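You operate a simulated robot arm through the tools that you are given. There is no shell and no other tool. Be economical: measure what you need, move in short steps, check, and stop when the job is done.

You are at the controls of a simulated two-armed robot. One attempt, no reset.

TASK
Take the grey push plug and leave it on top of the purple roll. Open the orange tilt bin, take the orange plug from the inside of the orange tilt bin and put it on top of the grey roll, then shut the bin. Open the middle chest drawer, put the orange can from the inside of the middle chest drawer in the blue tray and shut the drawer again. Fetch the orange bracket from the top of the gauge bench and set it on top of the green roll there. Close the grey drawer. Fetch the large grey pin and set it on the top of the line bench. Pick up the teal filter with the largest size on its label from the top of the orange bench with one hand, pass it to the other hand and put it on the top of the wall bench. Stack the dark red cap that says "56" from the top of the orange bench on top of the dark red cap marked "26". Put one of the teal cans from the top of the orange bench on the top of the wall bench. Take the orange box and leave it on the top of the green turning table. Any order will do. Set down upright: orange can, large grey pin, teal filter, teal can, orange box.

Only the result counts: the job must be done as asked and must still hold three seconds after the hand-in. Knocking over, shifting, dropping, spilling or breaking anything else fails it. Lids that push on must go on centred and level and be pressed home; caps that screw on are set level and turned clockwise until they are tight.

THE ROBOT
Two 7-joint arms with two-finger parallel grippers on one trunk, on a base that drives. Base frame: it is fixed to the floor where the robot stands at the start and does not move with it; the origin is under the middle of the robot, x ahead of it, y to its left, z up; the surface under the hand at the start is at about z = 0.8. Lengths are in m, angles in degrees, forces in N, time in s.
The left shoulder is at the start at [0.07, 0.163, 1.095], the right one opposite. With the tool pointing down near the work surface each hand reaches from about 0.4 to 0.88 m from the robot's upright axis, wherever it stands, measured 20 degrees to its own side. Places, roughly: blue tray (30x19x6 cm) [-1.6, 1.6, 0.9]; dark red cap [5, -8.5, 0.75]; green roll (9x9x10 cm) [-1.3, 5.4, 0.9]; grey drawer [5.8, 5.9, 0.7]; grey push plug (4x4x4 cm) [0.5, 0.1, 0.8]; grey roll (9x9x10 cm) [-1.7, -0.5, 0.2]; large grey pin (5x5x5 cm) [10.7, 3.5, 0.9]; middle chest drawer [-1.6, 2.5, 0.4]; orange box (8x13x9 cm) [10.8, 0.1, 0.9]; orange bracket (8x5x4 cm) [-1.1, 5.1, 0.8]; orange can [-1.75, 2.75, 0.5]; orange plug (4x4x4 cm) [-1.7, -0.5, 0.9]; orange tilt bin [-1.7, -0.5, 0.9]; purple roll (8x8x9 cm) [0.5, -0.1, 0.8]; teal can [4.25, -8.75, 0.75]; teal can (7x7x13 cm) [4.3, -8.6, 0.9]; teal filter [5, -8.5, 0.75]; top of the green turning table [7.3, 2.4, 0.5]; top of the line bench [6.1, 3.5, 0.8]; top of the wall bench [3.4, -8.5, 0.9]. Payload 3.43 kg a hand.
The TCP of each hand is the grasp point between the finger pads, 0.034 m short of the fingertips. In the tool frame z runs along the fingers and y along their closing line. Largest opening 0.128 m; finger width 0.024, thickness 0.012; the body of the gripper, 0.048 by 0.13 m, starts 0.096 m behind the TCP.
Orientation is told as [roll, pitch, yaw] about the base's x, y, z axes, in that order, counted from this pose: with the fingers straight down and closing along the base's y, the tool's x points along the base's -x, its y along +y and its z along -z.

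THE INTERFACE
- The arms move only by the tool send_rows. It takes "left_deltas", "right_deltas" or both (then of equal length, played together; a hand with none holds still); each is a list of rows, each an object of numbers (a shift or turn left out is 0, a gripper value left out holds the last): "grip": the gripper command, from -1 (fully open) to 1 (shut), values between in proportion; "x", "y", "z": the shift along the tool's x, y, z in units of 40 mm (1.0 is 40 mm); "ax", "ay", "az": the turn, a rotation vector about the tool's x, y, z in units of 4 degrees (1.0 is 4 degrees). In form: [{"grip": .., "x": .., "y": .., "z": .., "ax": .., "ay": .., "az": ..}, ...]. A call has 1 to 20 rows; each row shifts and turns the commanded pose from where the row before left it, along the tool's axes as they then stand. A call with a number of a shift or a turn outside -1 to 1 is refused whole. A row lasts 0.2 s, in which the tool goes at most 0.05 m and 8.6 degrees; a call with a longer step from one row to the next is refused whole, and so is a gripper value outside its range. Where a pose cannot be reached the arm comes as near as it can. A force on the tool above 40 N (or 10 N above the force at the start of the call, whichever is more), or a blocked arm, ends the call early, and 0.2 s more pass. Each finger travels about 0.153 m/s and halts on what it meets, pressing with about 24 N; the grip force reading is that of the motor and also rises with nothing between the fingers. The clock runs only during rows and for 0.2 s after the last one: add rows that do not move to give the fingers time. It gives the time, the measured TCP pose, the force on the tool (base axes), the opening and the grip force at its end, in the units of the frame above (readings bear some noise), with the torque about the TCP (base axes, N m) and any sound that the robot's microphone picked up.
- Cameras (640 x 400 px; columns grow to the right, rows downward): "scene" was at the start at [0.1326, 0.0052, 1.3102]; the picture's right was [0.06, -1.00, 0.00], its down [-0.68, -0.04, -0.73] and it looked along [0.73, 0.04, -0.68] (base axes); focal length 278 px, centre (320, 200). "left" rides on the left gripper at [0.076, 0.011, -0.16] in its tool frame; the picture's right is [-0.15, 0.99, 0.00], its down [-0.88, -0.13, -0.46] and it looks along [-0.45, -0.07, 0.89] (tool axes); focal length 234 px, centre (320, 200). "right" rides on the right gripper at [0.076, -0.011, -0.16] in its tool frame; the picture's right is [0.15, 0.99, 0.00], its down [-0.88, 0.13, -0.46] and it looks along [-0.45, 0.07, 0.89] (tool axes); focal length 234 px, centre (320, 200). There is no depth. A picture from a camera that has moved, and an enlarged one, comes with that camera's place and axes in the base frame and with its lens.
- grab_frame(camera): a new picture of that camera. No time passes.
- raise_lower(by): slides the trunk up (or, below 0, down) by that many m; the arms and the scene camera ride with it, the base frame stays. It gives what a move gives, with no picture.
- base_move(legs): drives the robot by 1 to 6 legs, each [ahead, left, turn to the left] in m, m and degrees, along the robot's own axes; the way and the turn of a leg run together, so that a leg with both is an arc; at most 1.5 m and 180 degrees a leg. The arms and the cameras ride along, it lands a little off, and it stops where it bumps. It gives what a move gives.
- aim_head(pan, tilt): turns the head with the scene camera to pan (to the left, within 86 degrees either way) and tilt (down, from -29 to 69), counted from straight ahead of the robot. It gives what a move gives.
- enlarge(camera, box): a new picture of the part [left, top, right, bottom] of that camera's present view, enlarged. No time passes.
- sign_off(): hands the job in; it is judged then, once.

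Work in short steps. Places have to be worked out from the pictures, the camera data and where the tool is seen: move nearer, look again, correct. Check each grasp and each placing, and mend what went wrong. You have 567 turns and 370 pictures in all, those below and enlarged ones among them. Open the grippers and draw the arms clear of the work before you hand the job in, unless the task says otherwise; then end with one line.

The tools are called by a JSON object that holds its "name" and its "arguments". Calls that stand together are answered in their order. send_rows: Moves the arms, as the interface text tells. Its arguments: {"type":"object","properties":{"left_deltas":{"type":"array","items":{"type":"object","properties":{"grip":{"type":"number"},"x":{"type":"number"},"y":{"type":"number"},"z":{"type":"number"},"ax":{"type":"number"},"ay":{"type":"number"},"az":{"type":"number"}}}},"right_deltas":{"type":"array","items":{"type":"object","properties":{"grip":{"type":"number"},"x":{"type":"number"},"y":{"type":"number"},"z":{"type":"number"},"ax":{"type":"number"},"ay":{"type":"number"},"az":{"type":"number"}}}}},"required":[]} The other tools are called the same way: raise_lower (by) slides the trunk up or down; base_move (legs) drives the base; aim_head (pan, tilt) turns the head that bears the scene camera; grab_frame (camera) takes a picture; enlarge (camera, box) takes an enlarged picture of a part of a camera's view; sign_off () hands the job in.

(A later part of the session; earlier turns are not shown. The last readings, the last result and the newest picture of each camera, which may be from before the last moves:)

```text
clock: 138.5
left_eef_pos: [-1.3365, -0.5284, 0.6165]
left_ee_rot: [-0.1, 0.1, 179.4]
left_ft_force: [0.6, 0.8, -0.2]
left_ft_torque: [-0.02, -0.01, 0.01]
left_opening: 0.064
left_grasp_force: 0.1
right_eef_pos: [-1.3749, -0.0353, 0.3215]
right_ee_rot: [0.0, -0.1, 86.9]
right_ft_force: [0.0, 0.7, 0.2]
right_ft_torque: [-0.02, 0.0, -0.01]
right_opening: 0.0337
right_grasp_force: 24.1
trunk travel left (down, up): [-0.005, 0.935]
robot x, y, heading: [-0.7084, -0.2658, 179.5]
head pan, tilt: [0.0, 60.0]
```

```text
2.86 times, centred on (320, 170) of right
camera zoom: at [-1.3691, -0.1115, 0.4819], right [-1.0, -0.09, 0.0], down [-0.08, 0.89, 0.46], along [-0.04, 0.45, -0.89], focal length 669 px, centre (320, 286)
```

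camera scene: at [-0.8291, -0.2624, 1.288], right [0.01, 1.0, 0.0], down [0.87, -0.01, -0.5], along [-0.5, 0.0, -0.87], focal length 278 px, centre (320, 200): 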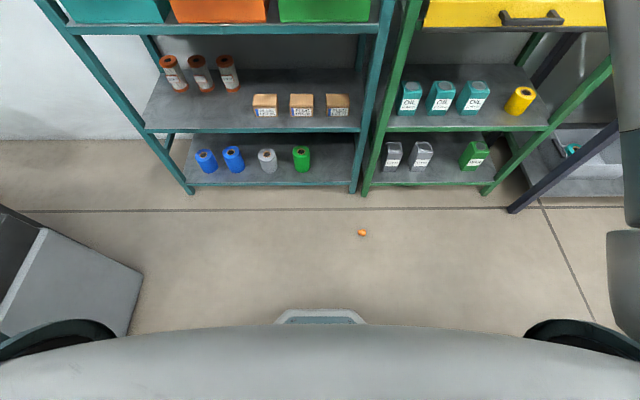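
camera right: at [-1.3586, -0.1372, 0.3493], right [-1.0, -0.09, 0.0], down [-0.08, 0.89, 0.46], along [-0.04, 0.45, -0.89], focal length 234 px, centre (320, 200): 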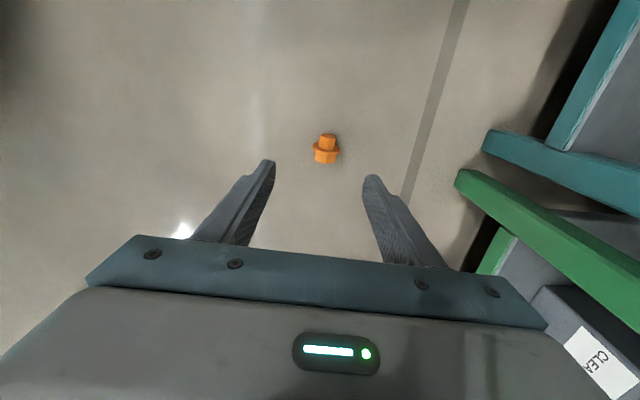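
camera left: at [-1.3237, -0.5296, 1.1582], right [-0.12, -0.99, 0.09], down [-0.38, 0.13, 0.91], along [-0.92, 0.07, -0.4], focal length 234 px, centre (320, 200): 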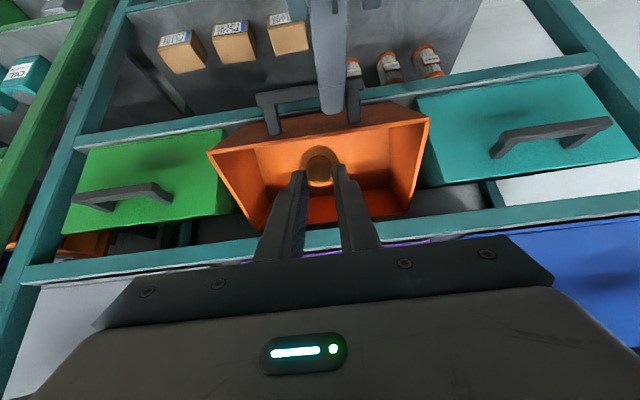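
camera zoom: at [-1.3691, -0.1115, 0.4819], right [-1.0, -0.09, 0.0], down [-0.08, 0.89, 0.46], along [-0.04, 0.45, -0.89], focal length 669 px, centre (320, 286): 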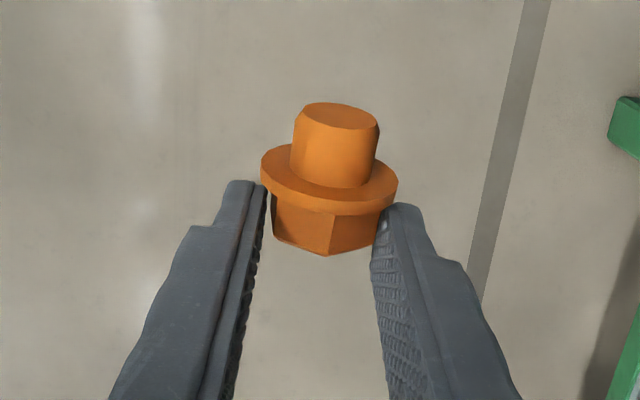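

Firm hold. Now turn the tool to point ahead with the plug's stub downwards (combined rotation).

{"name": "send_rows", "arguments": {"right_deltas": [{"ax": -0.992, "ay": -0.941, "az": -0.992}, {"ax": -0.992, "ay": -0.941, "az": -0.992}, {"ax": -0.992, "ay": -0.941, "az": -0.992}, {"ax": -0.992, "ay": -0.941, "az": -0.992}, {"ax": -0.992, "ay": -0.941, "az": -0.992}, {"ax": -0.992, "ay": -0.941, "az": -0.992}, {"ax": -0.992, "ay": -0.941, "az": -0.992}, {"ax": -0.992, "ay": -0.941, "az": -0.992}, {"ax": -0.992, "ay": -0.941, "az": -0.992}, {"ax": -0.992, "ay": -0.941, "az": -0.992}, {"ax": -0.992, "ay": -0.941, "az": -0.992}, {"ax": -0.992, "ay": -0.941, "az": -0.992}, {"ax": -0.992, "ay": -0.941, "az": -0.992}, {"ax": -0.992, "ay": -0.941, "az": -0.992}, {"ax": -0.992, "ay": -0.941, "az": -0.992}, {"ax": -0.992, "ay": -0.941, "az": -0.992}, {"ax": -0.992, "ay": -0.941, "az": -0.992}, {"ax": -0.992, "ay": -0.941, "az": -0.992}, {}]}}

{"name": "aim_head", "arguments": {"pan": 0, "tilt": 30}}

{"name": "grab_frame", "arguments": {"camera": "scene"}}

{"name": "grab_frame", "arguments": {"camera": "right"}}

```text
clock: 142.5
left_eef_pos: [-1.3378, -0.5275, 0.6165]
left_ee_rot: [-0.1, 0.1, 179.5]
left_ft_force: [0.1, -0.1, 0.3]
left_ft_torque: [0.03, 0.01, -0.01]
left_opening: 0.0641
left_grasp_force: 0.1
right_eef_pos: [-1.3533, -0.1841, 0.4066]
right_ee_rot: [2.4, -89.3, 176.3]
right_ft_force: [0.2, -0.1, 0.8]
right_ft_torque: [0.0, -0.01, -0.01]
right_opening: 0.0335
right_grasp_force: 23.9
right hand out of reach, approached as far as the arm can: row 15, 16, 17, 18
trunk travel left (down, up): [-0.005, 0.935]
robot x, y, heading: [-0.7125, -0.2633, 179.4]
head pan, tilt: [0.0, 60.0]
```

```text
clock: 143.5
left_eef_pos: [-1.3371, -0.5273, 0.6173]
left_ee_rot: [-0.1, 0.2, 179.5]
left_ft_force: [0.9, 0.1, 0.2]
left_ft_torque: [-0.02, 0.0, -0.01]
left_opening: 0.0638
left_grasp_force: 0.0
right_eef_pos: [-1.3522, -0.1828, 0.4066]
right_ee_rot: [5.8, -89.2, 172.8]
right_ft_force: [-0.7, 0.6, -0.7]
right_ft_torque: [0.0, 0.02, 0.01]
right_opening: 0.0334
right_grasp_force: 24.0
trunk travel left (down, up): [-0.005, 0.935]
robot x, y, heading: [-0.7128, -0.2674, 179.6]
head pan, tilt: [0.0, 30.0]
```

```text
283 pictures are left
camera scene: at [-0.8524, -0.2625, 0.76], right [0.01, 1.0, 0.0], down [0.5, 0.0, -0.87], along [-0.87, 0.01, -0.5], focal length 278 px, centre (320, 200)
```

scene: 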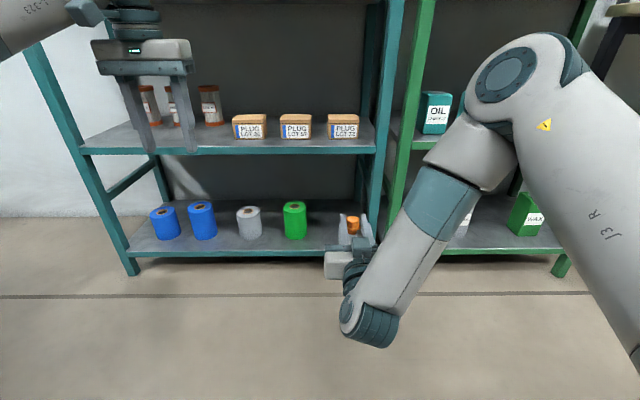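

```text
282 pictures are left
camera right: at [-1.1929, -0.1762, 0.3325], right [-0.02, -0.99, -0.14], down [0.44, -0.14, 0.89], along [-0.9, -0.05, 0.44], focal length 234 px, centre (320, 200)
```

right: 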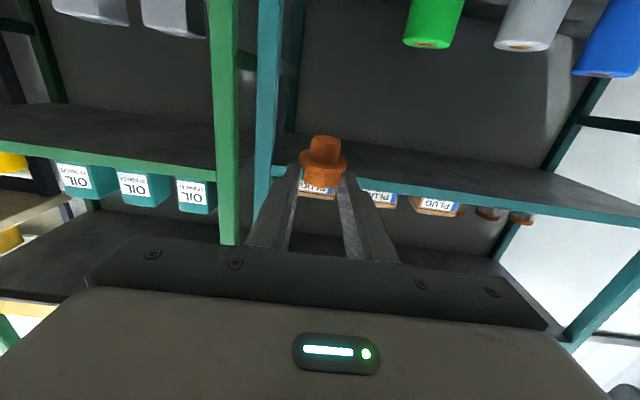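

The plug is upright in the hand. Before driving, I'll check the cart on my left versus the left arm.

{"name": "aim_head", "arguments": {"pan": 60, "tilt": 35}}

{"name": "grab_frame", "arguments": {"camera": "scene"}}

```text
clock: 144.8
left_eef_pos: [-1.3366, -0.5274, 0.6176]
left_ee_rot: [-0.1, 0.2, 179.5]
left_ft_force: [-0.2, -0.4, -0.2]
left_ft_torque: [0.02, 0.0, 0.02]
left_opening: 0.0639
left_grasp_force: 0.0
right_eef_pos: [-1.3517, -0.1829, 0.4074]
right_ee_rot: [6.0, -89.2, 172.7]
right_ft_force: [0.1, -0.3, 0.1]
right_ft_torque: [0.01, 0.02, -0.01]
right_opening: 0.033
right_grasp_force: 24.0
trunk travel left (down, up): [-0.005, 0.935]
robot x, y, heading: [-0.7094, -0.2647, 179.5]
head pan, tilt: [60.0, 35.0]
```

```text
281 pictures are left
camera scene: at [-0.8068, -0.3391, 0.7523], right [-0.86, 0.51, 0.0], down [0.29, 0.49, -0.82], along [-0.42, -0.71, -0.57], focal length 278 px, centre (320, 200)
```

scene: 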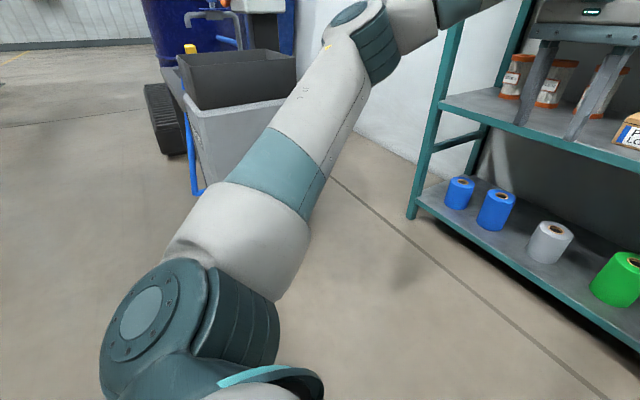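

The cart is about 0.9 m farther left, so there's room. Pull the left hand back a bit and drive to face the rolls.

{"name": "send_rows", "arguments": {"left_deltas": [{"x": 0.9, "z": -0.5}, {"x": 0.9, "z": -0.5}, {"x": 0.7, "z": -0.5}, {}]}}

{"name": "base_move", "arguments": {"legs": [[0, 0.21, 0], [0.15, 0, 0]]}}

{"name": "aim_head", "arguments": {"pan": 0, "tilt": 28}}

{"name": "grab_frame", "arguments": {"camera": "scene"}}

{"name": "grab_frame", "arguments": {"camera": "right"}}

```text
clock: 145.8
left_eef_pos: [-1.2348, -0.5268, 0.6751]
left_ee_rot: [-0.1, 0.1, 179.6]
left_ft_force: [-0.6, 0.6, 0.0]
left_ft_torque: [0.0, 0.01, -0.01]
left_opening: 0.0638
left_grasp_force: 0.0
right_eef_pos: [-1.3531, -0.1832, 0.4068]
right_ee_rot: [6.2, -89.2, 172.6]
right_ft_force: [-0.6, -0.6, 0.6]
right_ft_torque: [0.01, -0.02, -0.01]
right_opening: 0.0329
right_grasp_force: 24.2
trunk travel left (down, up): [-0.005, 0.935]
robot x, y, heading: [-0.7076, -0.2644, 179.7]
head pan, tilt: [60.0, 35.0]
```

```text
clock: 148.4
left_eef_pos: [-1.3861, -0.7405, 0.6754]
left_ee_rot: [-0.1, 0.2, 179.9]
left_ft_force: [-0.1, -0.8, -0.4]
left_ft_torque: [-0.01, 0.01, 0.02]
left_opening: 0.0639
left_grasp_force: 0.0
right_eef_pos: [-1.5036, -0.3973, 0.4067]
right_ee_rot: [5.6, -89.2, 173.3]
right_ft_force: [0.6, -0.8, 1.0]
right_ft_torque: [-0.01, -0.03, 0.0]
right_opening: 0.0333
right_grasp_force: 24.2
trunk travel left (down, up): [-0.005, 0.935]
robot x, y, heading: [-0.8642, -0.4725, 179.5]
head pan, tilt: [60.0, 35.0]
```

```text
clock: 149.7
left_eef_pos: [-1.3865, -0.7409, 0.6758]
left_ee_rot: [-0.2, 0.1, 179.8]
left_ft_force: [1.0, -0.7, 0.0]
left_ft_torque: [0.0, -0.01, 0.01]
left_opening: 0.0636
left_grasp_force: 0.1
right_eef_pos: [-1.5036, -0.3976, 0.4071]
right_ee_rot: [5.9, -89.2, 173.3]
right_ft_force: [0.0, -0.3, -0.4]
right_ft_torque: [0.0, 0.01, 0.01]
right_opening: 0.0331
right_grasp_force: 24.3
trunk travel left (down, up): [-0.005, 0.935]
robot x, y, heading: [-0.8645, -0.4734, 180.0]
head pan, tilt: [0.0, 28.0]
```

```text
280 pictures are left
camera scene: at [-1.0049, -0.4739, 0.7632], right [0.0, 1.0, 0.0], down [0.47, 0.0, -0.88], along [-0.88, 0.0, -0.47], focal length 278 px, centre (320, 200)
```

scene: 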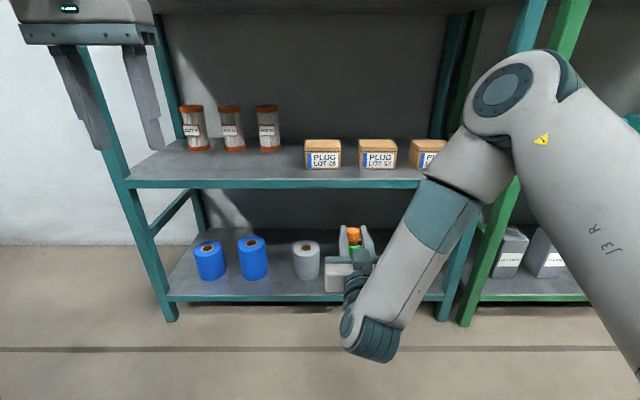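

```text
279 pictures are left
camera right: at [-1.345, -0.3895, 0.3326], right [-0.02, -0.99, -0.14], down [0.44, -0.14, 0.89], along [-0.9, -0.05, 0.44], focal length 234 px, centre (320, 200)
```

right: 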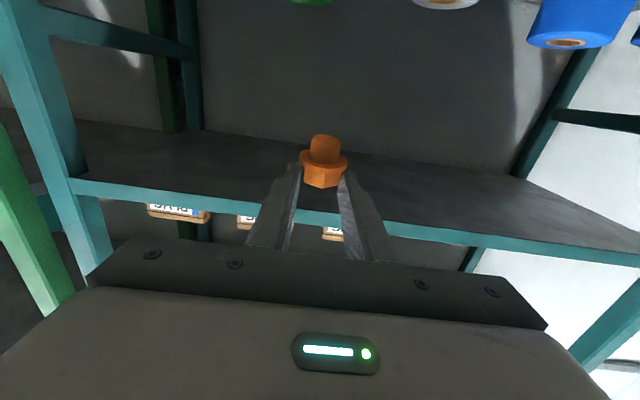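

Enlarge the grey roll for a precise fix.

{"name": "enlarge", "arguments": {"camera": "scene", "box": [270, 215, 390, 305]}}

```text
4.44 times, centred on (330, 260) of scene
camera zoom: at [-1.0049, -0.4739, 0.7632], right [0.0, 1.0, 0.0], down [0.47, 0.0, -0.88], along [-0.88, 0.0, -0.47], focal length 1234 px, centre (276, -67)
```

zoom: 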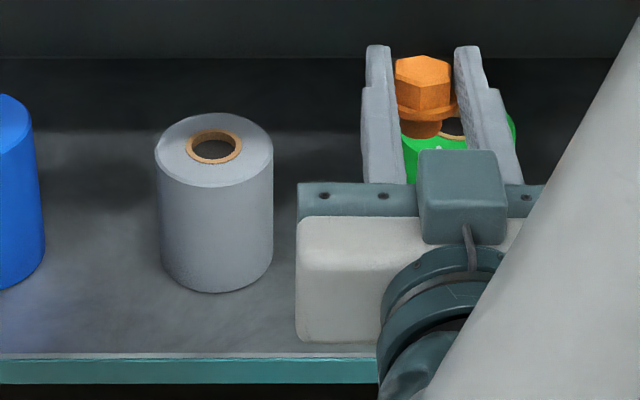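

Roll axis ≈ [-1.72, -0.52], top z ≈ 0.21. Move the plug laterally in line with it, then nearer, staying above the top.

{"name": "send_rows", "arguments": {"right_deltas": [{"y": 0.76}, {"y": 0.76}, {"y": 0.76}, {"y": 0.76}, {"z": 0.7}, {"z": 0.7}, {"z": 0.7}, {"z": 0.7, "x": 0.5}, {"x": 0.5}, {}]}}

{"name": "enlarge", "arguments": {"camera": "scene", "box": [250, 195, 370, 295]}}

{"name": "grab_frame", "arguments": {"camera": "right"}}

```text
clock: 151.9
left_eef_pos: [-1.3868, -0.7412, 0.6755]
left_ee_rot: [-0.1, 0.2, 179.9]
left_ft_force: [0.8, 1.1, 0.0]
left_ft_torque: [-0.01, 0.01, -0.03]
left_opening: 0.0644
left_grasp_force: 0.1
right_eef_pos: [-1.6161, -0.5156, 0.3644]
right_ee_rot: [4.8, -89.2, 174.2]
right_ft_force: [0.1, 0.3, -0.5]
right_ft_torque: [-0.02, 0.01, -0.03]
right_opening: 0.0332
right_grasp_force: 23.9
trunk travel left (down, up): [-0.005, 0.935]
robot x, y, heading: [-0.8676, -0.4764, 179.7]
head pan, tilt: [0.0, 28.0]
```

```text
4.00 times, centred on (310, 245) of scene
camera zoom: at [-1.0049, -0.4739, 0.7632], right [0.0, 1.0, 0.0], down [0.47, 0.0, -0.88], along [-0.88, 0.0, -0.47], focal length 1111 px, centre (360, 20)
```

zoom: 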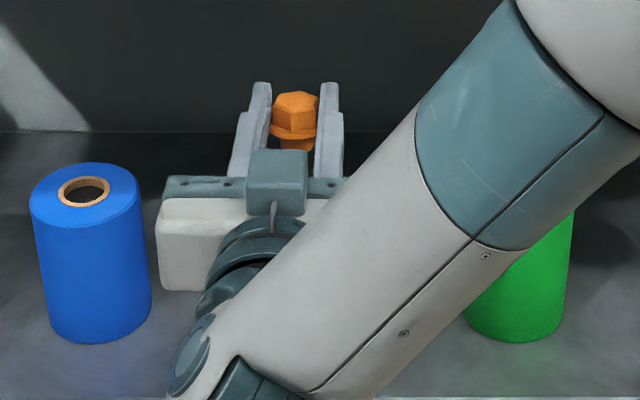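

```text
276 pictures are left
camera right: at [-1.4571, -0.5072, 0.2904], right [-0.02, -0.99, -0.15], down [0.44, -0.14, 0.89], along [-0.9, -0.05, 0.44], focal length 234 px, centre (320, 200)
```

right: 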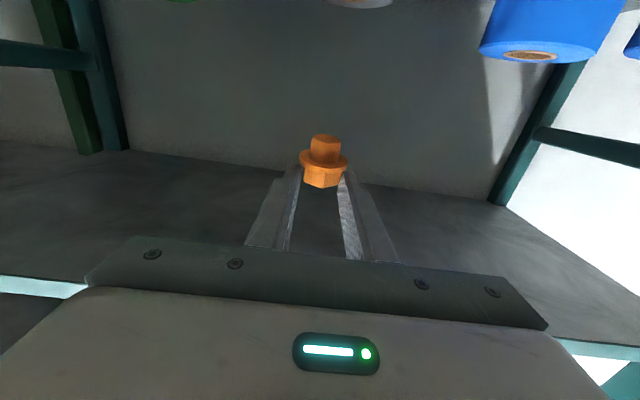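

The roll's top edge peeks in at the top of the (inverted) hand view. Lower 5 cm so that it comes into view.

{"name": "send_rows", "arguments": {"right_deltas": [{"x": 0.6}, {"x": 0.65}, {}]}}

{"name": "grab_frame", "arguments": {"camera": "right"}}

{"name": "enlarge", "arguments": {"camera": "scene", "box": [250, 195, 370, 295]}}

```text
clock: 152.7
left_eef_pos: [-1.3855, -0.7394, 0.6742]
left_ee_rot: [-0.1, 0.3, 179.9]
left_ft_force: [0.3, 0.4, -0.2]
left_ft_torque: [-0.01, -0.02, 0.0]
left_opening: 0.0639
left_grasp_force: 0.2
right_eef_pos: [-1.6166, -0.5151, 0.3161]
right_ee_rot: [6.3, -89.3, 172.7]
right_ft_force: [0.3, -0.5, 0.0]
right_ft_torque: [-0.02, 0.01, 0.01]
right_opening: 0.0332
right_grasp_force: 23.9
trunk travel left (down, up): [-0.005, 0.935]
robot x, y, heading: [-0.8622, -0.4728, 179.8]
head pan, tilt: [0.0, 28.0]
```

```text
275 pictures are left
camera right: at [-1.4567, -0.5068, 0.2421], right [-0.02, -0.99, -0.14], down [0.44, -0.14, 0.89], along [-0.9, -0.05, 0.44], focal length 234 px, centre (320, 200)
```

right: 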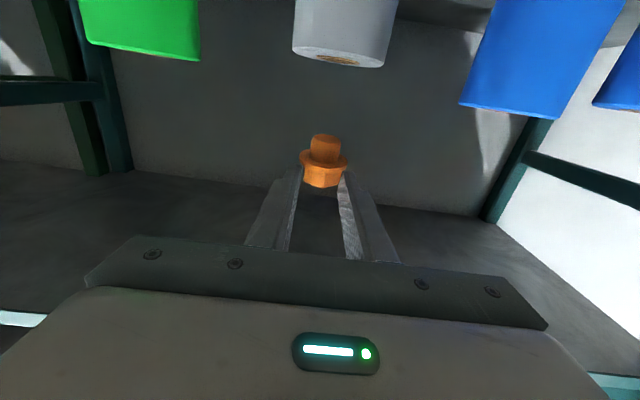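

```text
4.00 times, centred on (310, 245) of scene
camera zoom: at [-1.0049, -0.4739, 0.7632], right [0.0, 1.0, 0.0], down [0.47, 0.0, -0.88], along [-0.88, 0.0, -0.47], focal length 1111 px, centre (360, 20)
```

zoom: 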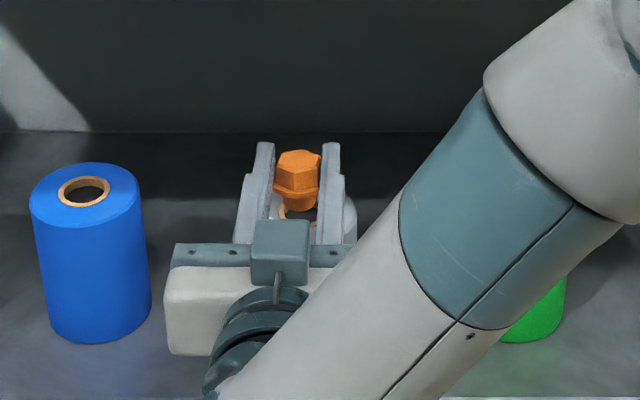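

Enlarge the hand view for the roll's top ellipse and the plug.

{"name": "enlarge", "arguments": {"camera": "right", "box": [260, 0, 420, 200]}}

```text
2.00 times, centred on (340, 100) of right
camera zoom: at [-1.4567, -0.5068, 0.2421], right [-0.02, -0.99, -0.14], down [0.44, -0.14, 0.89], along [-0.9, -0.05, 0.44], focal length 468 px, centre (280, 400)
```

zoom: 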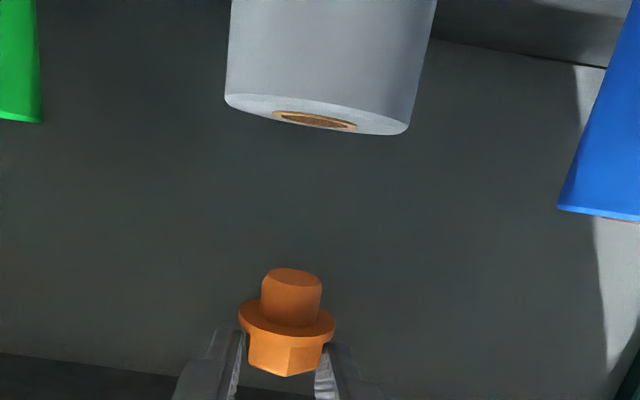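

Roll axis ≈ [-1.722, -0.516], top ≈ 0.21; the plug's stub end is at z 0.279. Advance 8 cm so the plug is above the roll.

{"name": "send_rows", "arguments": {"right_deltas": [{"z": 0.5, "y": 0.09}, {"z": 0.5}, {"z": 0.5}, {"z": 0.5}, {}]}}

{"name": "enlarge", "arguments": {"camera": "right", "box": [260, 0, 420, 200]}}

{"name": "enlarge", "arguments": {"camera": "scene", "box": [270, 205, 350, 275]}}

```text
clock: 153.9
left_eef_pos: [-1.3866, -0.7401, 0.6755]
left_ee_rot: [-0.1, 0.1, 179.9]
left_ft_force: [-0.2, -0.3, -0.4]
left_ft_torque: [-0.01, -0.01, 0.03]
left_opening: 0.0639
left_grasp_force: 0.0
right_eef_pos: [-1.6982, -0.5184, 0.3144]
right_ee_rot: [4.6, -89.1, 174.2]
right_ft_force: [-0.4, 0.0, -0.7]
right_ft_torque: [0.01, 0.01, 0.04]
right_opening: 0.0334
right_grasp_force: 24.4
trunk travel left (down, up): [-0.005, 0.935]
robot x, y, heading: [-0.8639, -0.4751, 179.9]
head pan, tilt: [0.0, 28.0]
```

```text
2.00 times, centred on (340, 100) of right
camera zoom: at [-1.5378, -0.5105, 0.2399], right [-0.02, -0.99, -0.15], down [0.44, -0.14, 0.89], along [-0.9, -0.05, 0.44], focal length 468 px, centre (280, 400)
```

zoom: 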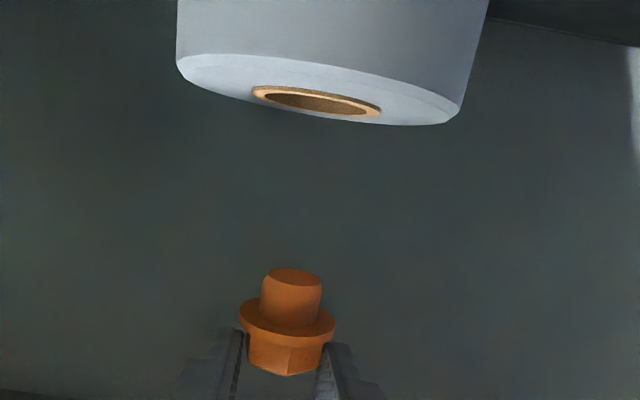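

```text
5.71 times, centred on (310, 240) of scene
camera zoom: at [-1.0049, -0.4739, 0.7632], right [0.0, 1.0, 0.0], down [0.47, 0.0, -0.88], along [-0.88, 0.0, -0.47], focal length 1587 px, centre (377, -29)
```

zoom: 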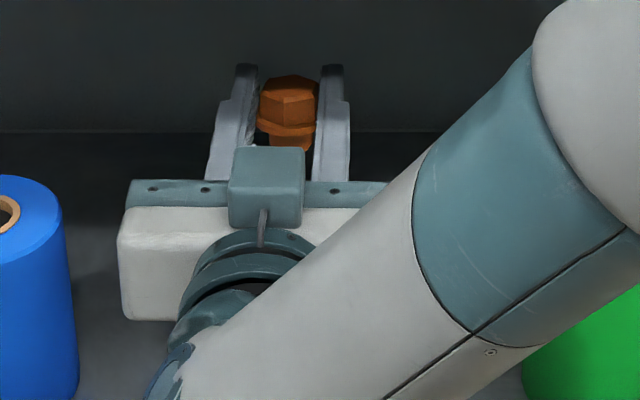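

Aligned within a few mm. Lower 5.5 cm, then creep to contact.

{"name": "send_rows", "arguments": {"right_deltas": [{"x": 0.5}, {"x": 0.5}, {"x": 0.4}, {}]}}

{"name": "enlarge", "arguments": {"camera": "right", "box": [240, 0, 400, 200]}}

{"name": "enlarge", "arguments": {"camera": "scene", "box": [270, 205, 350, 275]}}

```text
clock: 154.9
left_eef_pos: [-1.3876, -0.7387, 0.6736]
left_ee_rot: [0.0, 0.2, 179.9]
left_ft_force: [-0.2, -1.0, 0.1]
left_ft_torque: [0.04, -0.02, 0.03]
left_opening: 0.064
left_grasp_force: 0.1
right_eef_pos: [-1.6922, -0.539, 0.2746]
right_ee_rot: [2.7, -88.8, 175.8]
right_ft_force: [-0.2, -1.0, -1.3]
right_ft_torque: [-0.01, -0.04, -0.02]
right_opening: 0.0334
right_grasp_force: 23.6
right hand out of reach, approached as far as the arm can: row 1, 2, 3
trunk travel left (down, up): [-0.005, 0.935]
robot x, y, heading: [-0.8629, -0.4756, 179.6]
head pan, tilt: [0.0, 28.0]
```

```text
2.00 times, centred on (320, 100) of right
camera zoom: at [-1.5309, -0.5326, 0.2029], right [-0.02, -0.99, -0.15], down [0.43, -0.14, 0.89], along [-0.9, -0.04, 0.43], focal length 468 px, centre (320, 400)
```

zoom: 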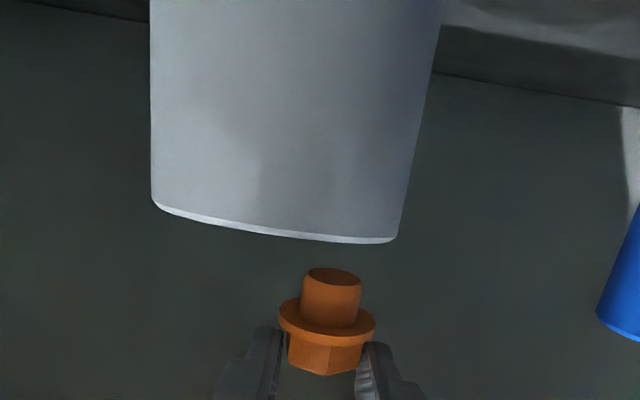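

```text
5.71 times, centred on (310, 240) of scene
camera zoom: at [-1.0049, -0.4739, 0.7632], right [0.0, 1.0, 0.0], down [0.47, 0.0, -0.88], along [-0.88, 0.0, -0.47], focal length 1587 px, centre (377, -29)
```

zoom: 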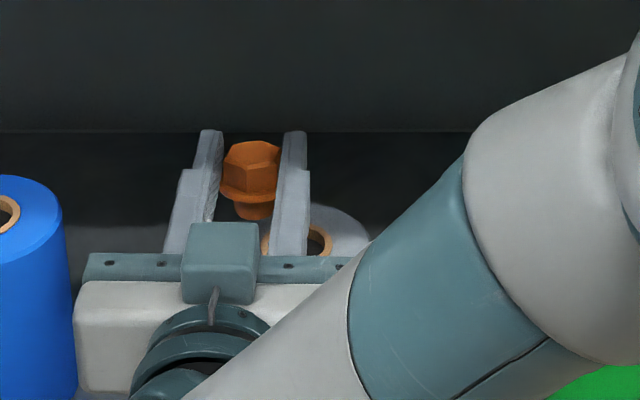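

The wrist limit stops further lowering at this distance. I'll raise a bit, back the base 0.13 m and extend the arm instead.

{"name": "send_rows", "arguments": {"right_deltas": [{"x": -0.7}, {"x": -0.5}, {}]}}

{"name": "base_move", "arguments": {"legs": [[-0.13, 0, 0]]}}

{"name": "send_rows", "arguments": {"right_deltas": [{"x": 0.6, "y": -0.4}, {"x": 0.6}, {}]}}

{"name": "grab_frame", "arguments": {"camera": "right"}}

{"name": "enlarge", "arguments": {"camera": "scene", "box": [250, 175, 390, 285]}}

```text
clock: 155.7
left_eef_pos: [-1.3856, -0.7402, 0.6758]
left_ee_rot: [-0.2, 0.0, 179.9]
left_ft_force: [0.1, -0.3, 0.3]
left_ft_torque: [0.01, -0.03, 0.0]
left_opening: 0.0638
left_grasp_force: 0.0
right_eef_pos: [-1.6911, -0.5404, 0.3237]
right_ee_rot: [5.9, -89.2, 173.1]
right_ft_force: [-0.2, 0.6, -1.3]
right_ft_torque: [-0.02, 0.0, 0.0]
right_opening: 0.0329
right_grasp_force: 23.8
trunk travel left (down, up): [-0.005, 0.935]
robot x, y, heading: [-0.8612, -0.4766, 179.9]
head pan, tilt: [0.0, 28.0]
```

```text
clock: 157.0
left_eef_pos: [-1.2562, -0.7415, 0.6746]
left_ee_rot: [-0.2, 0.1, 179.9]
left_ft_force: [0.3, 0.8, -0.6]
left_ft_torque: [-0.03, 0.02, 0.02]
left_opening: 0.064
left_grasp_force: 0.1
right_eef_pos: [-1.5616, -0.5415, 0.3244]
right_ee_rot: [5.8, -89.2, 173.3]
right_ft_force: [0.1, 0.2, -1.4]
right_ft_torque: [0.01, -0.02, -0.02]
right_opening: 0.0331
right_grasp_force: 23.8
trunk travel left (down, up): [-0.005, 0.935]
robot x, y, heading: [-0.7324, -0.4727, 180.0]
head pan, tilt: [0.0, 28.0]
```

```text
clock: 157.8
left_eef_pos: [-1.256, -0.7416, 0.6745]
left_ee_rot: [-0.1, 0.1, 179.9]
left_ft_force: [0.1, 0.2, -0.1]
left_ft_torque: [0.0, 0.01, 0.01]
left_opening: 0.0639
left_grasp_force: 0.1
right_eef_pos: [-1.5599, -0.5331, 0.2819]
right_ee_rot: [2.3, -88.7, 176.2]
right_ft_force: [-0.3, 0.0, -0.3]
right_ft_torque: [0.01, -0.01, 0.0]
right_opening: 0.0331
right_grasp_force: 24.2
right hand out of reach, approached as far as the arm can: row 2
trunk travel left (down, up): [-0.005, 0.935]
robot x, y, heading: [-0.7331, -0.4781, 180.2]
head pan, tilt: [0.0, 28.0]
```

```text
268 pictures are left
camera right: at [-1.3991, -0.5259, 0.2099], right [-0.02, -0.99, -0.15], down [0.43, -0.14, 0.89], along [-0.9, -0.04, 0.43], focal length 234 px, centre (320, 200)
```

right: 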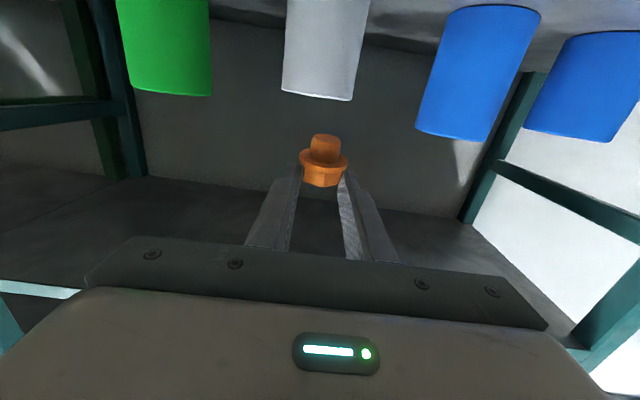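

```text
3.64 times, centred on (320, 230) of scene
camera zoom: at [-0.875, -0.4744, 0.7632], right [0.0, 1.0, 0.0], down [0.47, 0.0, -0.88], along [-0.88, 0.0, -0.47], focal length 1010 px, centre (320, 91)
```

zoom: 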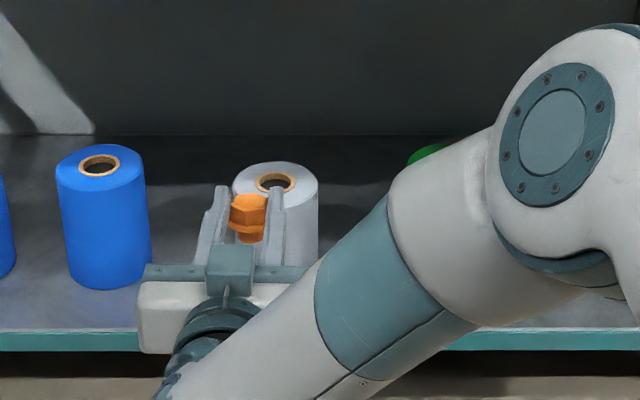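

Extend forward 13.5 cm with y corrected to -0.516.

{"name": "send_rows", "arguments": {"right_deltas": [{"y": -0.3, "z": 0.4}, {"y": -0.1, "z": 0.6}, {"z": 0.6}, {"z": 0.6}, {"z": 0.6}, {"z": 0.6}, {}]}}

{"name": "enlarge", "arguments": {"camera": "right", "box": [240, 0, 400, 200]}}

{"name": "enlarge", "arguments": {"camera": "scene", "box": [270, 185, 370, 265]}}

```text
clock: 159.4
left_eef_pos: [-1.2565, -0.7419, 0.675]
left_ee_rot: [-0.1, 0.1, 179.8]
left_ft_force: [-0.8, -0.1, -0.6]
left_ft_torque: [0.03, 0.02, 0.0]
left_opening: 0.0642
left_grasp_force: 0.1
right_eef_pos: [-1.692, -0.5366, 0.2945]
right_ee_rot: [3.2, -89.0, 175.8]
right_ft_force: [0.0, -0.9, -0.6]
right_ft_torque: [0.02, -0.03, 0.02]
right_opening: 0.033
right_grasp_force: 24.6
right hand out of reach, approached as far as the arm can: row 1, 2, 4
trunk travel left (down, up): [-0.005, 0.935]
robot x, y, heading: [-0.7358, -0.4749, 179.7]
head pan, tilt: [0.0, 28.0]
```

```text
2.00 times, centred on (320, 100) of right
camera zoom: at [-1.5324, -0.5283, 0.2226], right [-0.02, -0.99, -0.15], down [0.44, -0.14, 0.89], along [-0.9, -0.05, 0.44], focal length 468 px, centre (320, 400)
```

zoom: 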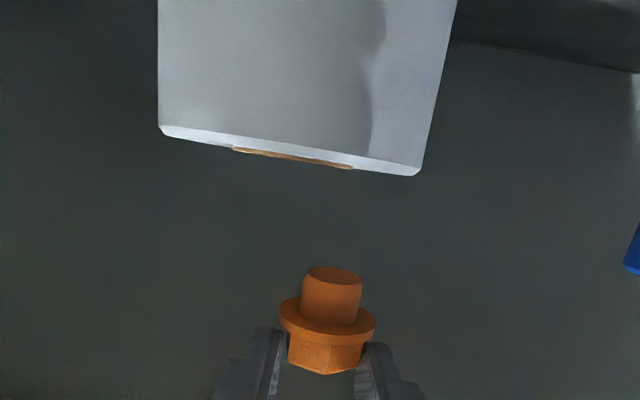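

```text
5.00 times, centred on (320, 225) of scene
camera zoom: at [-0.875, -0.4744, 0.7632], right [0.0, 1.0, 0.0], down [0.47, 0.0, -0.88], along [-0.88, 0.0, -0.47], focal length 1388 px, centre (320, 75)
```

zoom: 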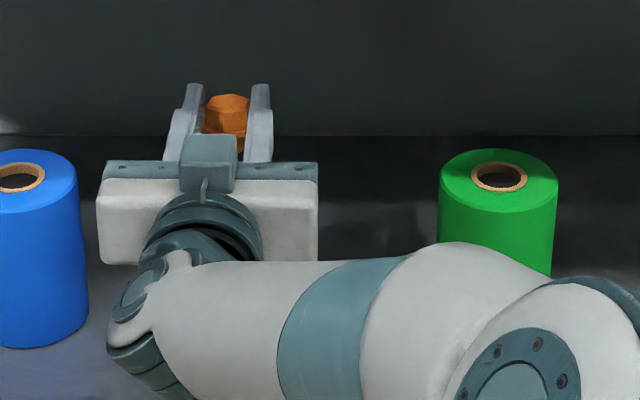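

The cross-body pose limits it. I'll withdraw the hand, shift the base 0.22 m left so that the roll is on the right arm's own side, and retry.

{"name": "send_rows", "arguments": {"right_deltas": [{"z": -0.9}, {"z": -0.9}, {"z": -0.9}, {"z": -0.5}, {}]}}

{"name": "base_move", "arguments": {"legs": [[0, 0.22, 0]]}}

{"name": "send_rows", "arguments": {"right_deltas": [{"y": -0.8, "ax": -0.4}, {"y": -0.8}, {"y": -0.8}, {"y": -0.8}, {"y": -0.8}, {"y": -0.8}, {"y": -0.6}, {}]}}

{"name": "grab_frame", "arguments": {"camera": "right"}}

{"name": "grab_frame", "arguments": {"camera": "scene"}}

```text
clock: 160.6
left_eef_pos: [-1.256, -0.7414, 0.6757]
left_ee_rot: [-0.1, 0.2, 179.9]
left_ft_force: [0.3, -0.9, 0.5]
left_ft_torque: [-0.02, -0.03, 0.01]
left_opening: 0.064
left_grasp_force: 0.1
right_eef_pos: [-1.5648, -0.5344, 0.2982]
right_ee_rot: [6.4, -89.2, 172.6]
right_ft_force: [0.3, -0.2, -1.3]
right_ft_torque: [0.04, -0.04, -0.02]
right_opening: 0.0331
right_grasp_force: 24.0
trunk travel left (down, up): [-0.005, 0.935]
robot x, y, heading: [-0.734, -0.4733, 179.7]
head pan, tilt: [0.0, 28.0]
```

```text
clock: 162.3
left_eef_pos: [-1.257, -0.9008, 0.6996]
left_ee_rot: [2.3, -1.7, 177.4]
left_ft_force: [0.2, -0.3, 0.4]
left_ft_torque: [-0.03, -0.01, -0.02]
left_opening: 0.0641
left_grasp_force: 0.0
right_eef_pos: [-1.5688, -0.7092, 0.31]
right_ee_rot: [83.5, -89.0, 94.1]
right_ft_force: [0.4, 0.6, 0.4]
right_ft_torque: [0.02, 0.01, -0.01]
right_opening: 0.0327
right_grasp_force: 24.1
trunk travel left (down, up): [-0.005, 0.935]
robot x, y, heading: [-0.7402, -0.6724, 178.4]
head pan, tilt: [0.0, 28.0]
stopped in leg 1: the robot was blocked; the commanded pose is now the measured one
```

```text
clock: 164.1
left_eef_pos: [-1.2591, -0.9007, 0.6979]
left_ee_rot: [2.4, -1.7, 177.4]
left_ft_force: [0.0, 0.1, 0.3]
left_ft_torque: [0.01, 0.03, 0.0]
left_opening: 0.0643
left_grasp_force: 0.1
right_eef_pos: [-1.5423, -0.6284, 0.4052]
right_ee_rot: [57.2, -88.5, 121.1]
right_ft_force: [-0.2, 0.9, 0.4]
right_ft_torque: [0.01, -0.04, 0.01]
right_opening: 0.0329
right_grasp_force: 23.6
right hand out of reach, approached as far as the arm can: row 1, 2, 3, 4, 5, 6, 7
trunk travel left (down, up): [-0.005, 0.935]
robot x, y, heading: [-0.7399, -0.6716, 178.6]
head pan, tilt: [0.0, 28.0]
```

```text
264 pictures are left
camera right: at [-1.3819, -0.6245, 0.3317], right [-0.03, -0.99, -0.12], down [0.44, -0.12, 0.89], along [-0.9, -0.03, 0.44], focal length 234 px, centre (320, 200)
```

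right: 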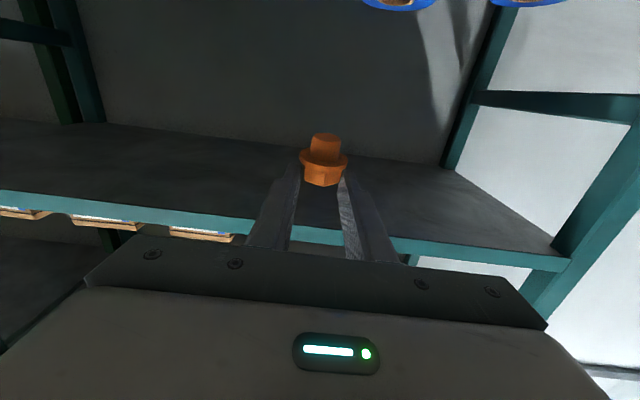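

```text
263 pictures are left
camera scene: at [-0.8728, -0.6527, 0.766], right [0.02, 1.0, -0.02], down [0.46, -0.03, -0.89], along [-0.89, 0.01, -0.46], focal length 278 px, centre (320, 200)
```

scene: 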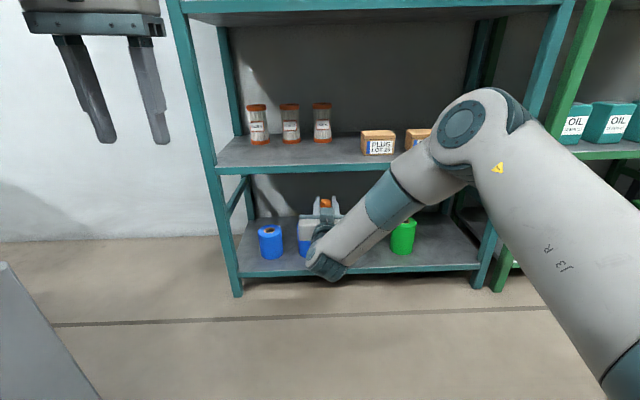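

The base touched something on the left and stopped. Move back right 5 cm, and then use a slight downward pitch (12°) of the tool to gain reach.

{"name": "base_move", "arguments": {"legs": [[0, -0.05, 1.5]]}}

{"name": "aim_head", "arguments": {"pan": 70, "tilt": 50}}

{"name": "grab_frame", "arguments": {"camera": "scene"}}

```text
clock: 164.8
left_eef_pos: [-1.2562, -0.8954, 0.6979]
left_ee_rot: [2.5, -2.1, 176.6]
left_ft_force: [1.1, 0.0, 0.0]
left_ft_torque: [0.01, -0.02, 0.01]
left_opening: 0.0643
left_grasp_force: 0.0
right_eef_pos: [-1.5411, -0.628, 0.4019]
right_ee_rot: [36.2, -88.7, 142.1]
right_ft_force: [0.9, -0.1, -0.1]
right_ft_torque: [0.02, 0.0, 0.02]
right_opening: 0.0331
right_grasp_force: 24.4
trunk travel left (down, up): [-0.005, 0.935]
robot x, y, heading: [-0.7353, -0.6678, 178.6]
head pan, tilt: [0.0, 28.0]
stopped in leg 1: the robot was blocked; the commanded pose is now the measured one
```

```text
clock: 166.2
left_eef_pos: [-1.2574, -0.8952, 0.6968]
left_ee_rot: [2.5, -2.0, 176.8]
left_ft_force: [0.6, -0.1, 0.2]
left_ft_torque: [0.02, -0.01, -0.01]
left_opening: 0.0641
left_grasp_force: 0.1
right_eef_pos: [-1.5422, -0.6288, 0.4017]
right_ee_rot: [42.1, -88.6, 136.2]
right_ft_force: [0.8, -0.2, -0.6]
right_ft_torque: [-0.01, -0.01, -0.02]
right_opening: 0.0329
right_grasp_force: 23.7
trunk travel left (down, up): [-0.005, 0.935]
robot x, y, heading: [-0.7389, -0.6666, 178.6]
head pan, tilt: [70.0, 50.0]
```

```text
262 pictures are left
camera scene: at [-0.8109, -0.7283, 0.732], right [-0.93, 0.37, 0.0], down [0.27, 0.7, -0.66], along [-0.24, -0.61, -0.75], focal length 278 px, centre (320, 200)
```

scene: 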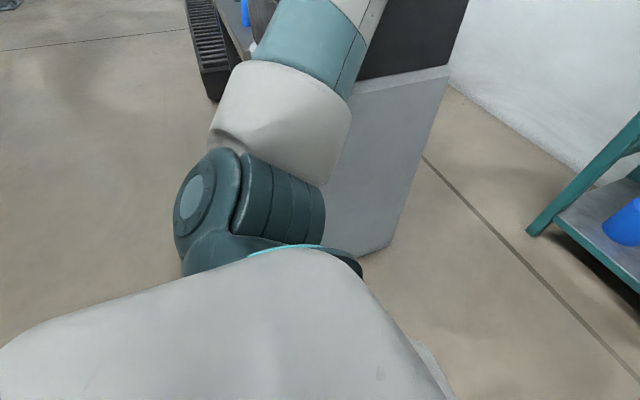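

Blocked both ways; the left arm may be touching the cart. Look higher along the left arm.

{"name": "aim_head", "arguments": {"pan": 70, "tilt": 15}}

{"name": "grab_frame", "arguments": {"camera": "scene"}}

{"name": "grab_frame", "arguments": {"camera": "left"}}

```text
clock: 167.2
left_eef_pos: [-1.2573, -0.8959, 0.6965]
left_ee_rot: [2.6, -1.9, 176.7]
left_ft_force: [-0.8, 1.0, 0.5]
left_ft_torque: [0.02, 0.03, 0.02]
left_opening: 0.0643
left_grasp_force: 0.0
right_eef_pos: [-1.5414, -0.628, 0.4015]
right_ee_rot: [42.4, -88.7, 136.0]
right_ft_force: [0.1, 0.2, 0.5]
right_ft_torque: [-0.01, 0.0, 0.05]
right_opening: 0.0328
right_grasp_force: 24.3
trunk travel left (down, up): [-0.005, 0.935]
robot x, y, heading: [-0.7383, -0.6689, 178.6]
head pan, tilt: [70.0, 15.0]
```

```text
261 pictures are left
camera scene: at [-0.8165, -0.7428, 0.7862], right [-0.93, 0.36, 0.0], down [0.09, 0.23, -0.97], along [-0.35, -0.9, -0.24], focal length 278 px, centre (320, 200)
```

scene: 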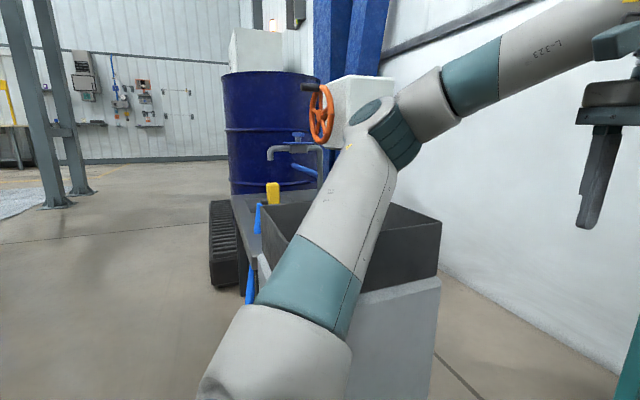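

```text
260 pictures are left
camera left: at [-1.1761, -0.9045, 0.8548], right [-0.2, -0.98, 0.05], down [-0.86, 0.2, 0.48], along [-0.48, 0.05, -0.88], focal length 234 px, centre (320, 200)
```

left: 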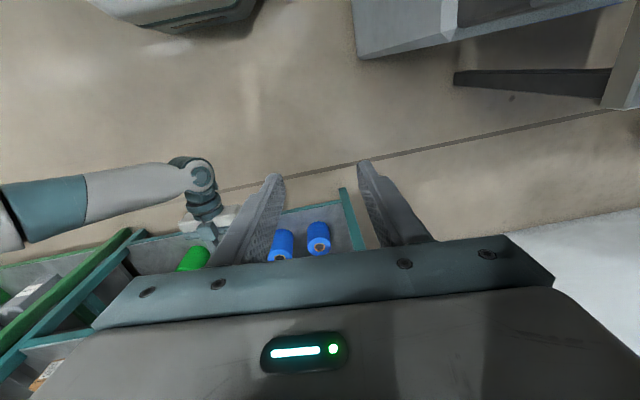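

The left upper arm lies close over the tank cart's tray. I'll pull the right hand back and lift the left hand to free it.

{"name": "send_rows", "arguments": {"right_deltas": [{"z": -0.9}, {"z": -0.9}, {"z": -0.7}, {}, {}], "left_deltas": [{"z": -0.8, "y": -0.3}, {"z": -0.8, "y": -0.3}, {"z": -0.8, "y": -0.3}, {"z": -0.5, "y": -0.3}, {}]}}

{"name": "grab_frame", "arguments": {"camera": "scene"}}

```text
clock: 168.4
left_eef_pos: [-1.2558, -0.857, 0.8017]
left_ee_rot: [1.3, -1.5, 177.0]
left_ft_force: [-1.1, 0.2, 0.0]
left_ft_torque: [-0.03, 0.02, 0.01]
left_opening: 0.0639
left_grasp_force: 0.0
right_eef_pos: [-1.4446, -0.6389, 0.3974]
right_ee_rot: [-3.9, -88.6, -177.8]
right_ft_force: [-0.5, 0.9, -0.7]
right_ft_torque: [0.02, -0.03, 0.01]
right_opening: 0.0331
right_grasp_force: 24.3
trunk travel left (down, up): [-0.005, 0.935]
robot x, y, heading: [-0.7381, -0.6703, 178.7]
head pan, tilt: [70.0, 15.0]
```

```text
259 pictures are left
camera scene: at [-0.8222, -0.7548, 0.7843], right [-0.93, 0.36, 0.0], down [0.09, 0.24, -0.97], along [-0.35, -0.9, -0.26], focal length 278 px, centre (320, 200)
```

scene: 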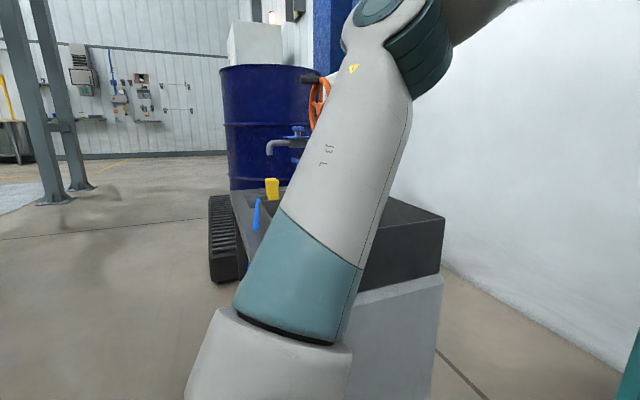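

Now try moving the base to the right.

{"name": "base_move", "arguments": {"legs": [[0, -0.08, 0]]}}

```text
clock: 169.5
left_eef_pos: [-1.2556, -0.7781, 0.8028]
left_ee_rot: [1.4, -1.4, 177.0]
left_ft_force: [-0.3, -0.4, 0.4]
left_ft_torque: [-0.05, 0.01, -0.05]
left_opening: 0.0642
left_grasp_force: 0.1
right_eef_pos: [-1.4422, -0.559, 0.3981]
right_ee_rot: [-3.9, -88.7, -178.0]
right_ft_force: [0.2, -0.5, -1.8]
right_ft_torque: [-0.01, -0.03, -0.01]
right_opening: 0.0327
right_grasp_force: 24.0
trunk travel left (down, up): [-0.005, 0.935]
robot x, y, heading: [-0.7374, -0.5893, 178.6]
head pan, tilt: [70.0, 15.0]
```

Freed. Straighten the heading, then pitch the tool 12° down and move in front of the roll.

{"name": "base_move", "arguments": {"legs": [[0, 0, 1.4]]}}

{"name": "aim_head", "arguments": {"pan": 0, "tilt": 28}}

{"name": "send_rows", "arguments": {"right_deltas": [{"ay": 1, "x": 0.5}, {"ay": 1, "x": 0.5}, {"ay": 1, "x": 0.5}, {"z": 0.5}, {"z": 0.5}, {"z": 0.5}, {"z": 0.5}, {}]}}

{"name": "grab_frame", "arguments": {"camera": "right"}}

{"name": "grab_frame", "arguments": {"camera": "scene"}}

```text
clock: 170.2
left_eef_pos: [-1.2511, -0.7902, 0.8021]
left_ee_rot: [1.4, -1.5, 178.4]
left_ft_force: [-0.6, -0.2, -1.1]
left_ft_torque: [0.04, -0.03, 0.03]
left_opening: 0.064
left_grasp_force: 0.0
right_eef_pos: [-1.4418, -0.5764, 0.3985]
right_ee_rot: [-4.3, -88.6, -176.2]
right_ft_force: [-0.6, 0.2, -0.6]
right_ft_torque: [0.0, -0.01, 0.03]
right_opening: 0.0329
right_grasp_force: 23.8
trunk travel left (down, up): [-0.005, 0.935]
robot x, y, heading: [-0.7337, -0.5852, -180.0]
head pan, tilt: [70.0, 15.0]
```

```text
clock: 171.6
left_eef_pos: [-1.2492, -0.7904, 0.8019]
left_ee_rot: [1.3, -1.5, 178.4]
left_ft_force: [0.2, 0.9, 0.9]
left_ft_torque: [0.02, 0.0, -0.06]
left_opening: 0.064
left_grasp_force: 0.0
right_eef_pos: [-1.443, -0.5759, 0.3985]
right_ee_rot: [-4.3, -88.5, -176.1]
right_ft_force: [-0.2, -0.3, -0.2]
right_ft_torque: [-0.03, -0.01, -0.01]
right_opening: 0.0327
right_grasp_force: 23.9
trunk travel left (down, up): [-0.005, 0.935]
robot x, y, heading: [-0.7362, -0.5905, -180.3]
head pan, tilt: [0.0, 28.0]
```

```text
clock: 173.4
left_eef_pos: [-1.249, -0.7907, 0.8023]
left_ee_rot: [1.3, -1.5, 178.4]
left_ft_force: [0.3, 0.1, 0.3]
left_ft_torque: [0.03, 0.03, 0.0]
left_opening: 0.0639
left_grasp_force: 0.1
right_eef_pos: [-1.5136, -0.5753, 0.3196]
right_ee_rot: [-0.5, -76.4, -180.0]
right_ft_force: [-0.8, 0.8, 0.4]
right_ft_torque: [0.01, 0.0, -0.01]
right_opening: 0.0329
right_grasp_force: 24.1
trunk travel left (down, up): [-0.005, 0.935]
robot x, y, heading: [-0.734, -0.5887, -180.1]
head pan, tilt: [0.0, 28.0]
```

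```text
258 pictures are left
camera right: at [-1.3417, -0.565, 0.283], right [0.03, -0.99, -0.14], down [0.24, -0.13, 0.96], along [-0.97, -0.06, 0.23], focal length 234 px, centre (320, 200)
```

right: 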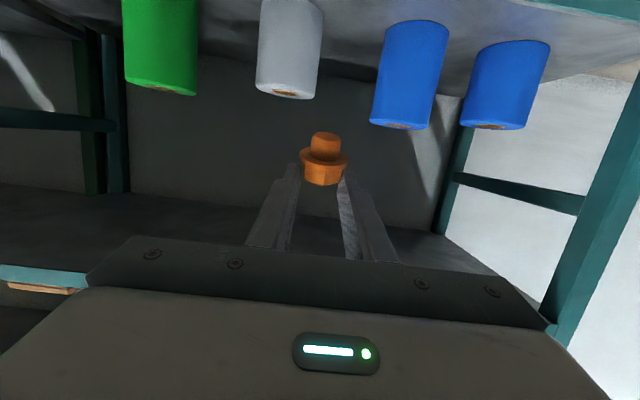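

```text
257 pictures are left
camera scene: at [-0.8777, -0.5891, 0.7632], right [0.0, 1.0, 0.0], down [0.47, 0.0, -0.88], along [-0.88, 0.0, -0.47], focal length 278 px, centre (320, 200)
```

scene: 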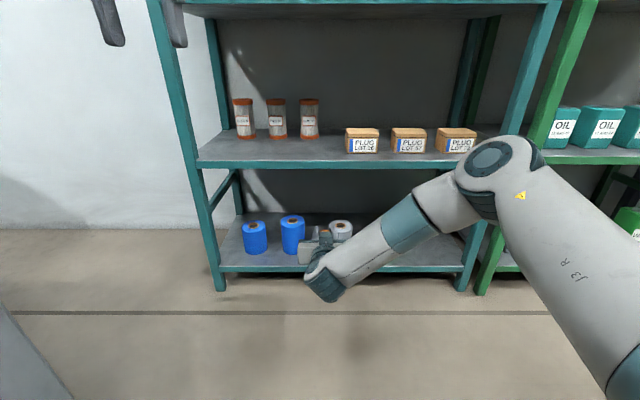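

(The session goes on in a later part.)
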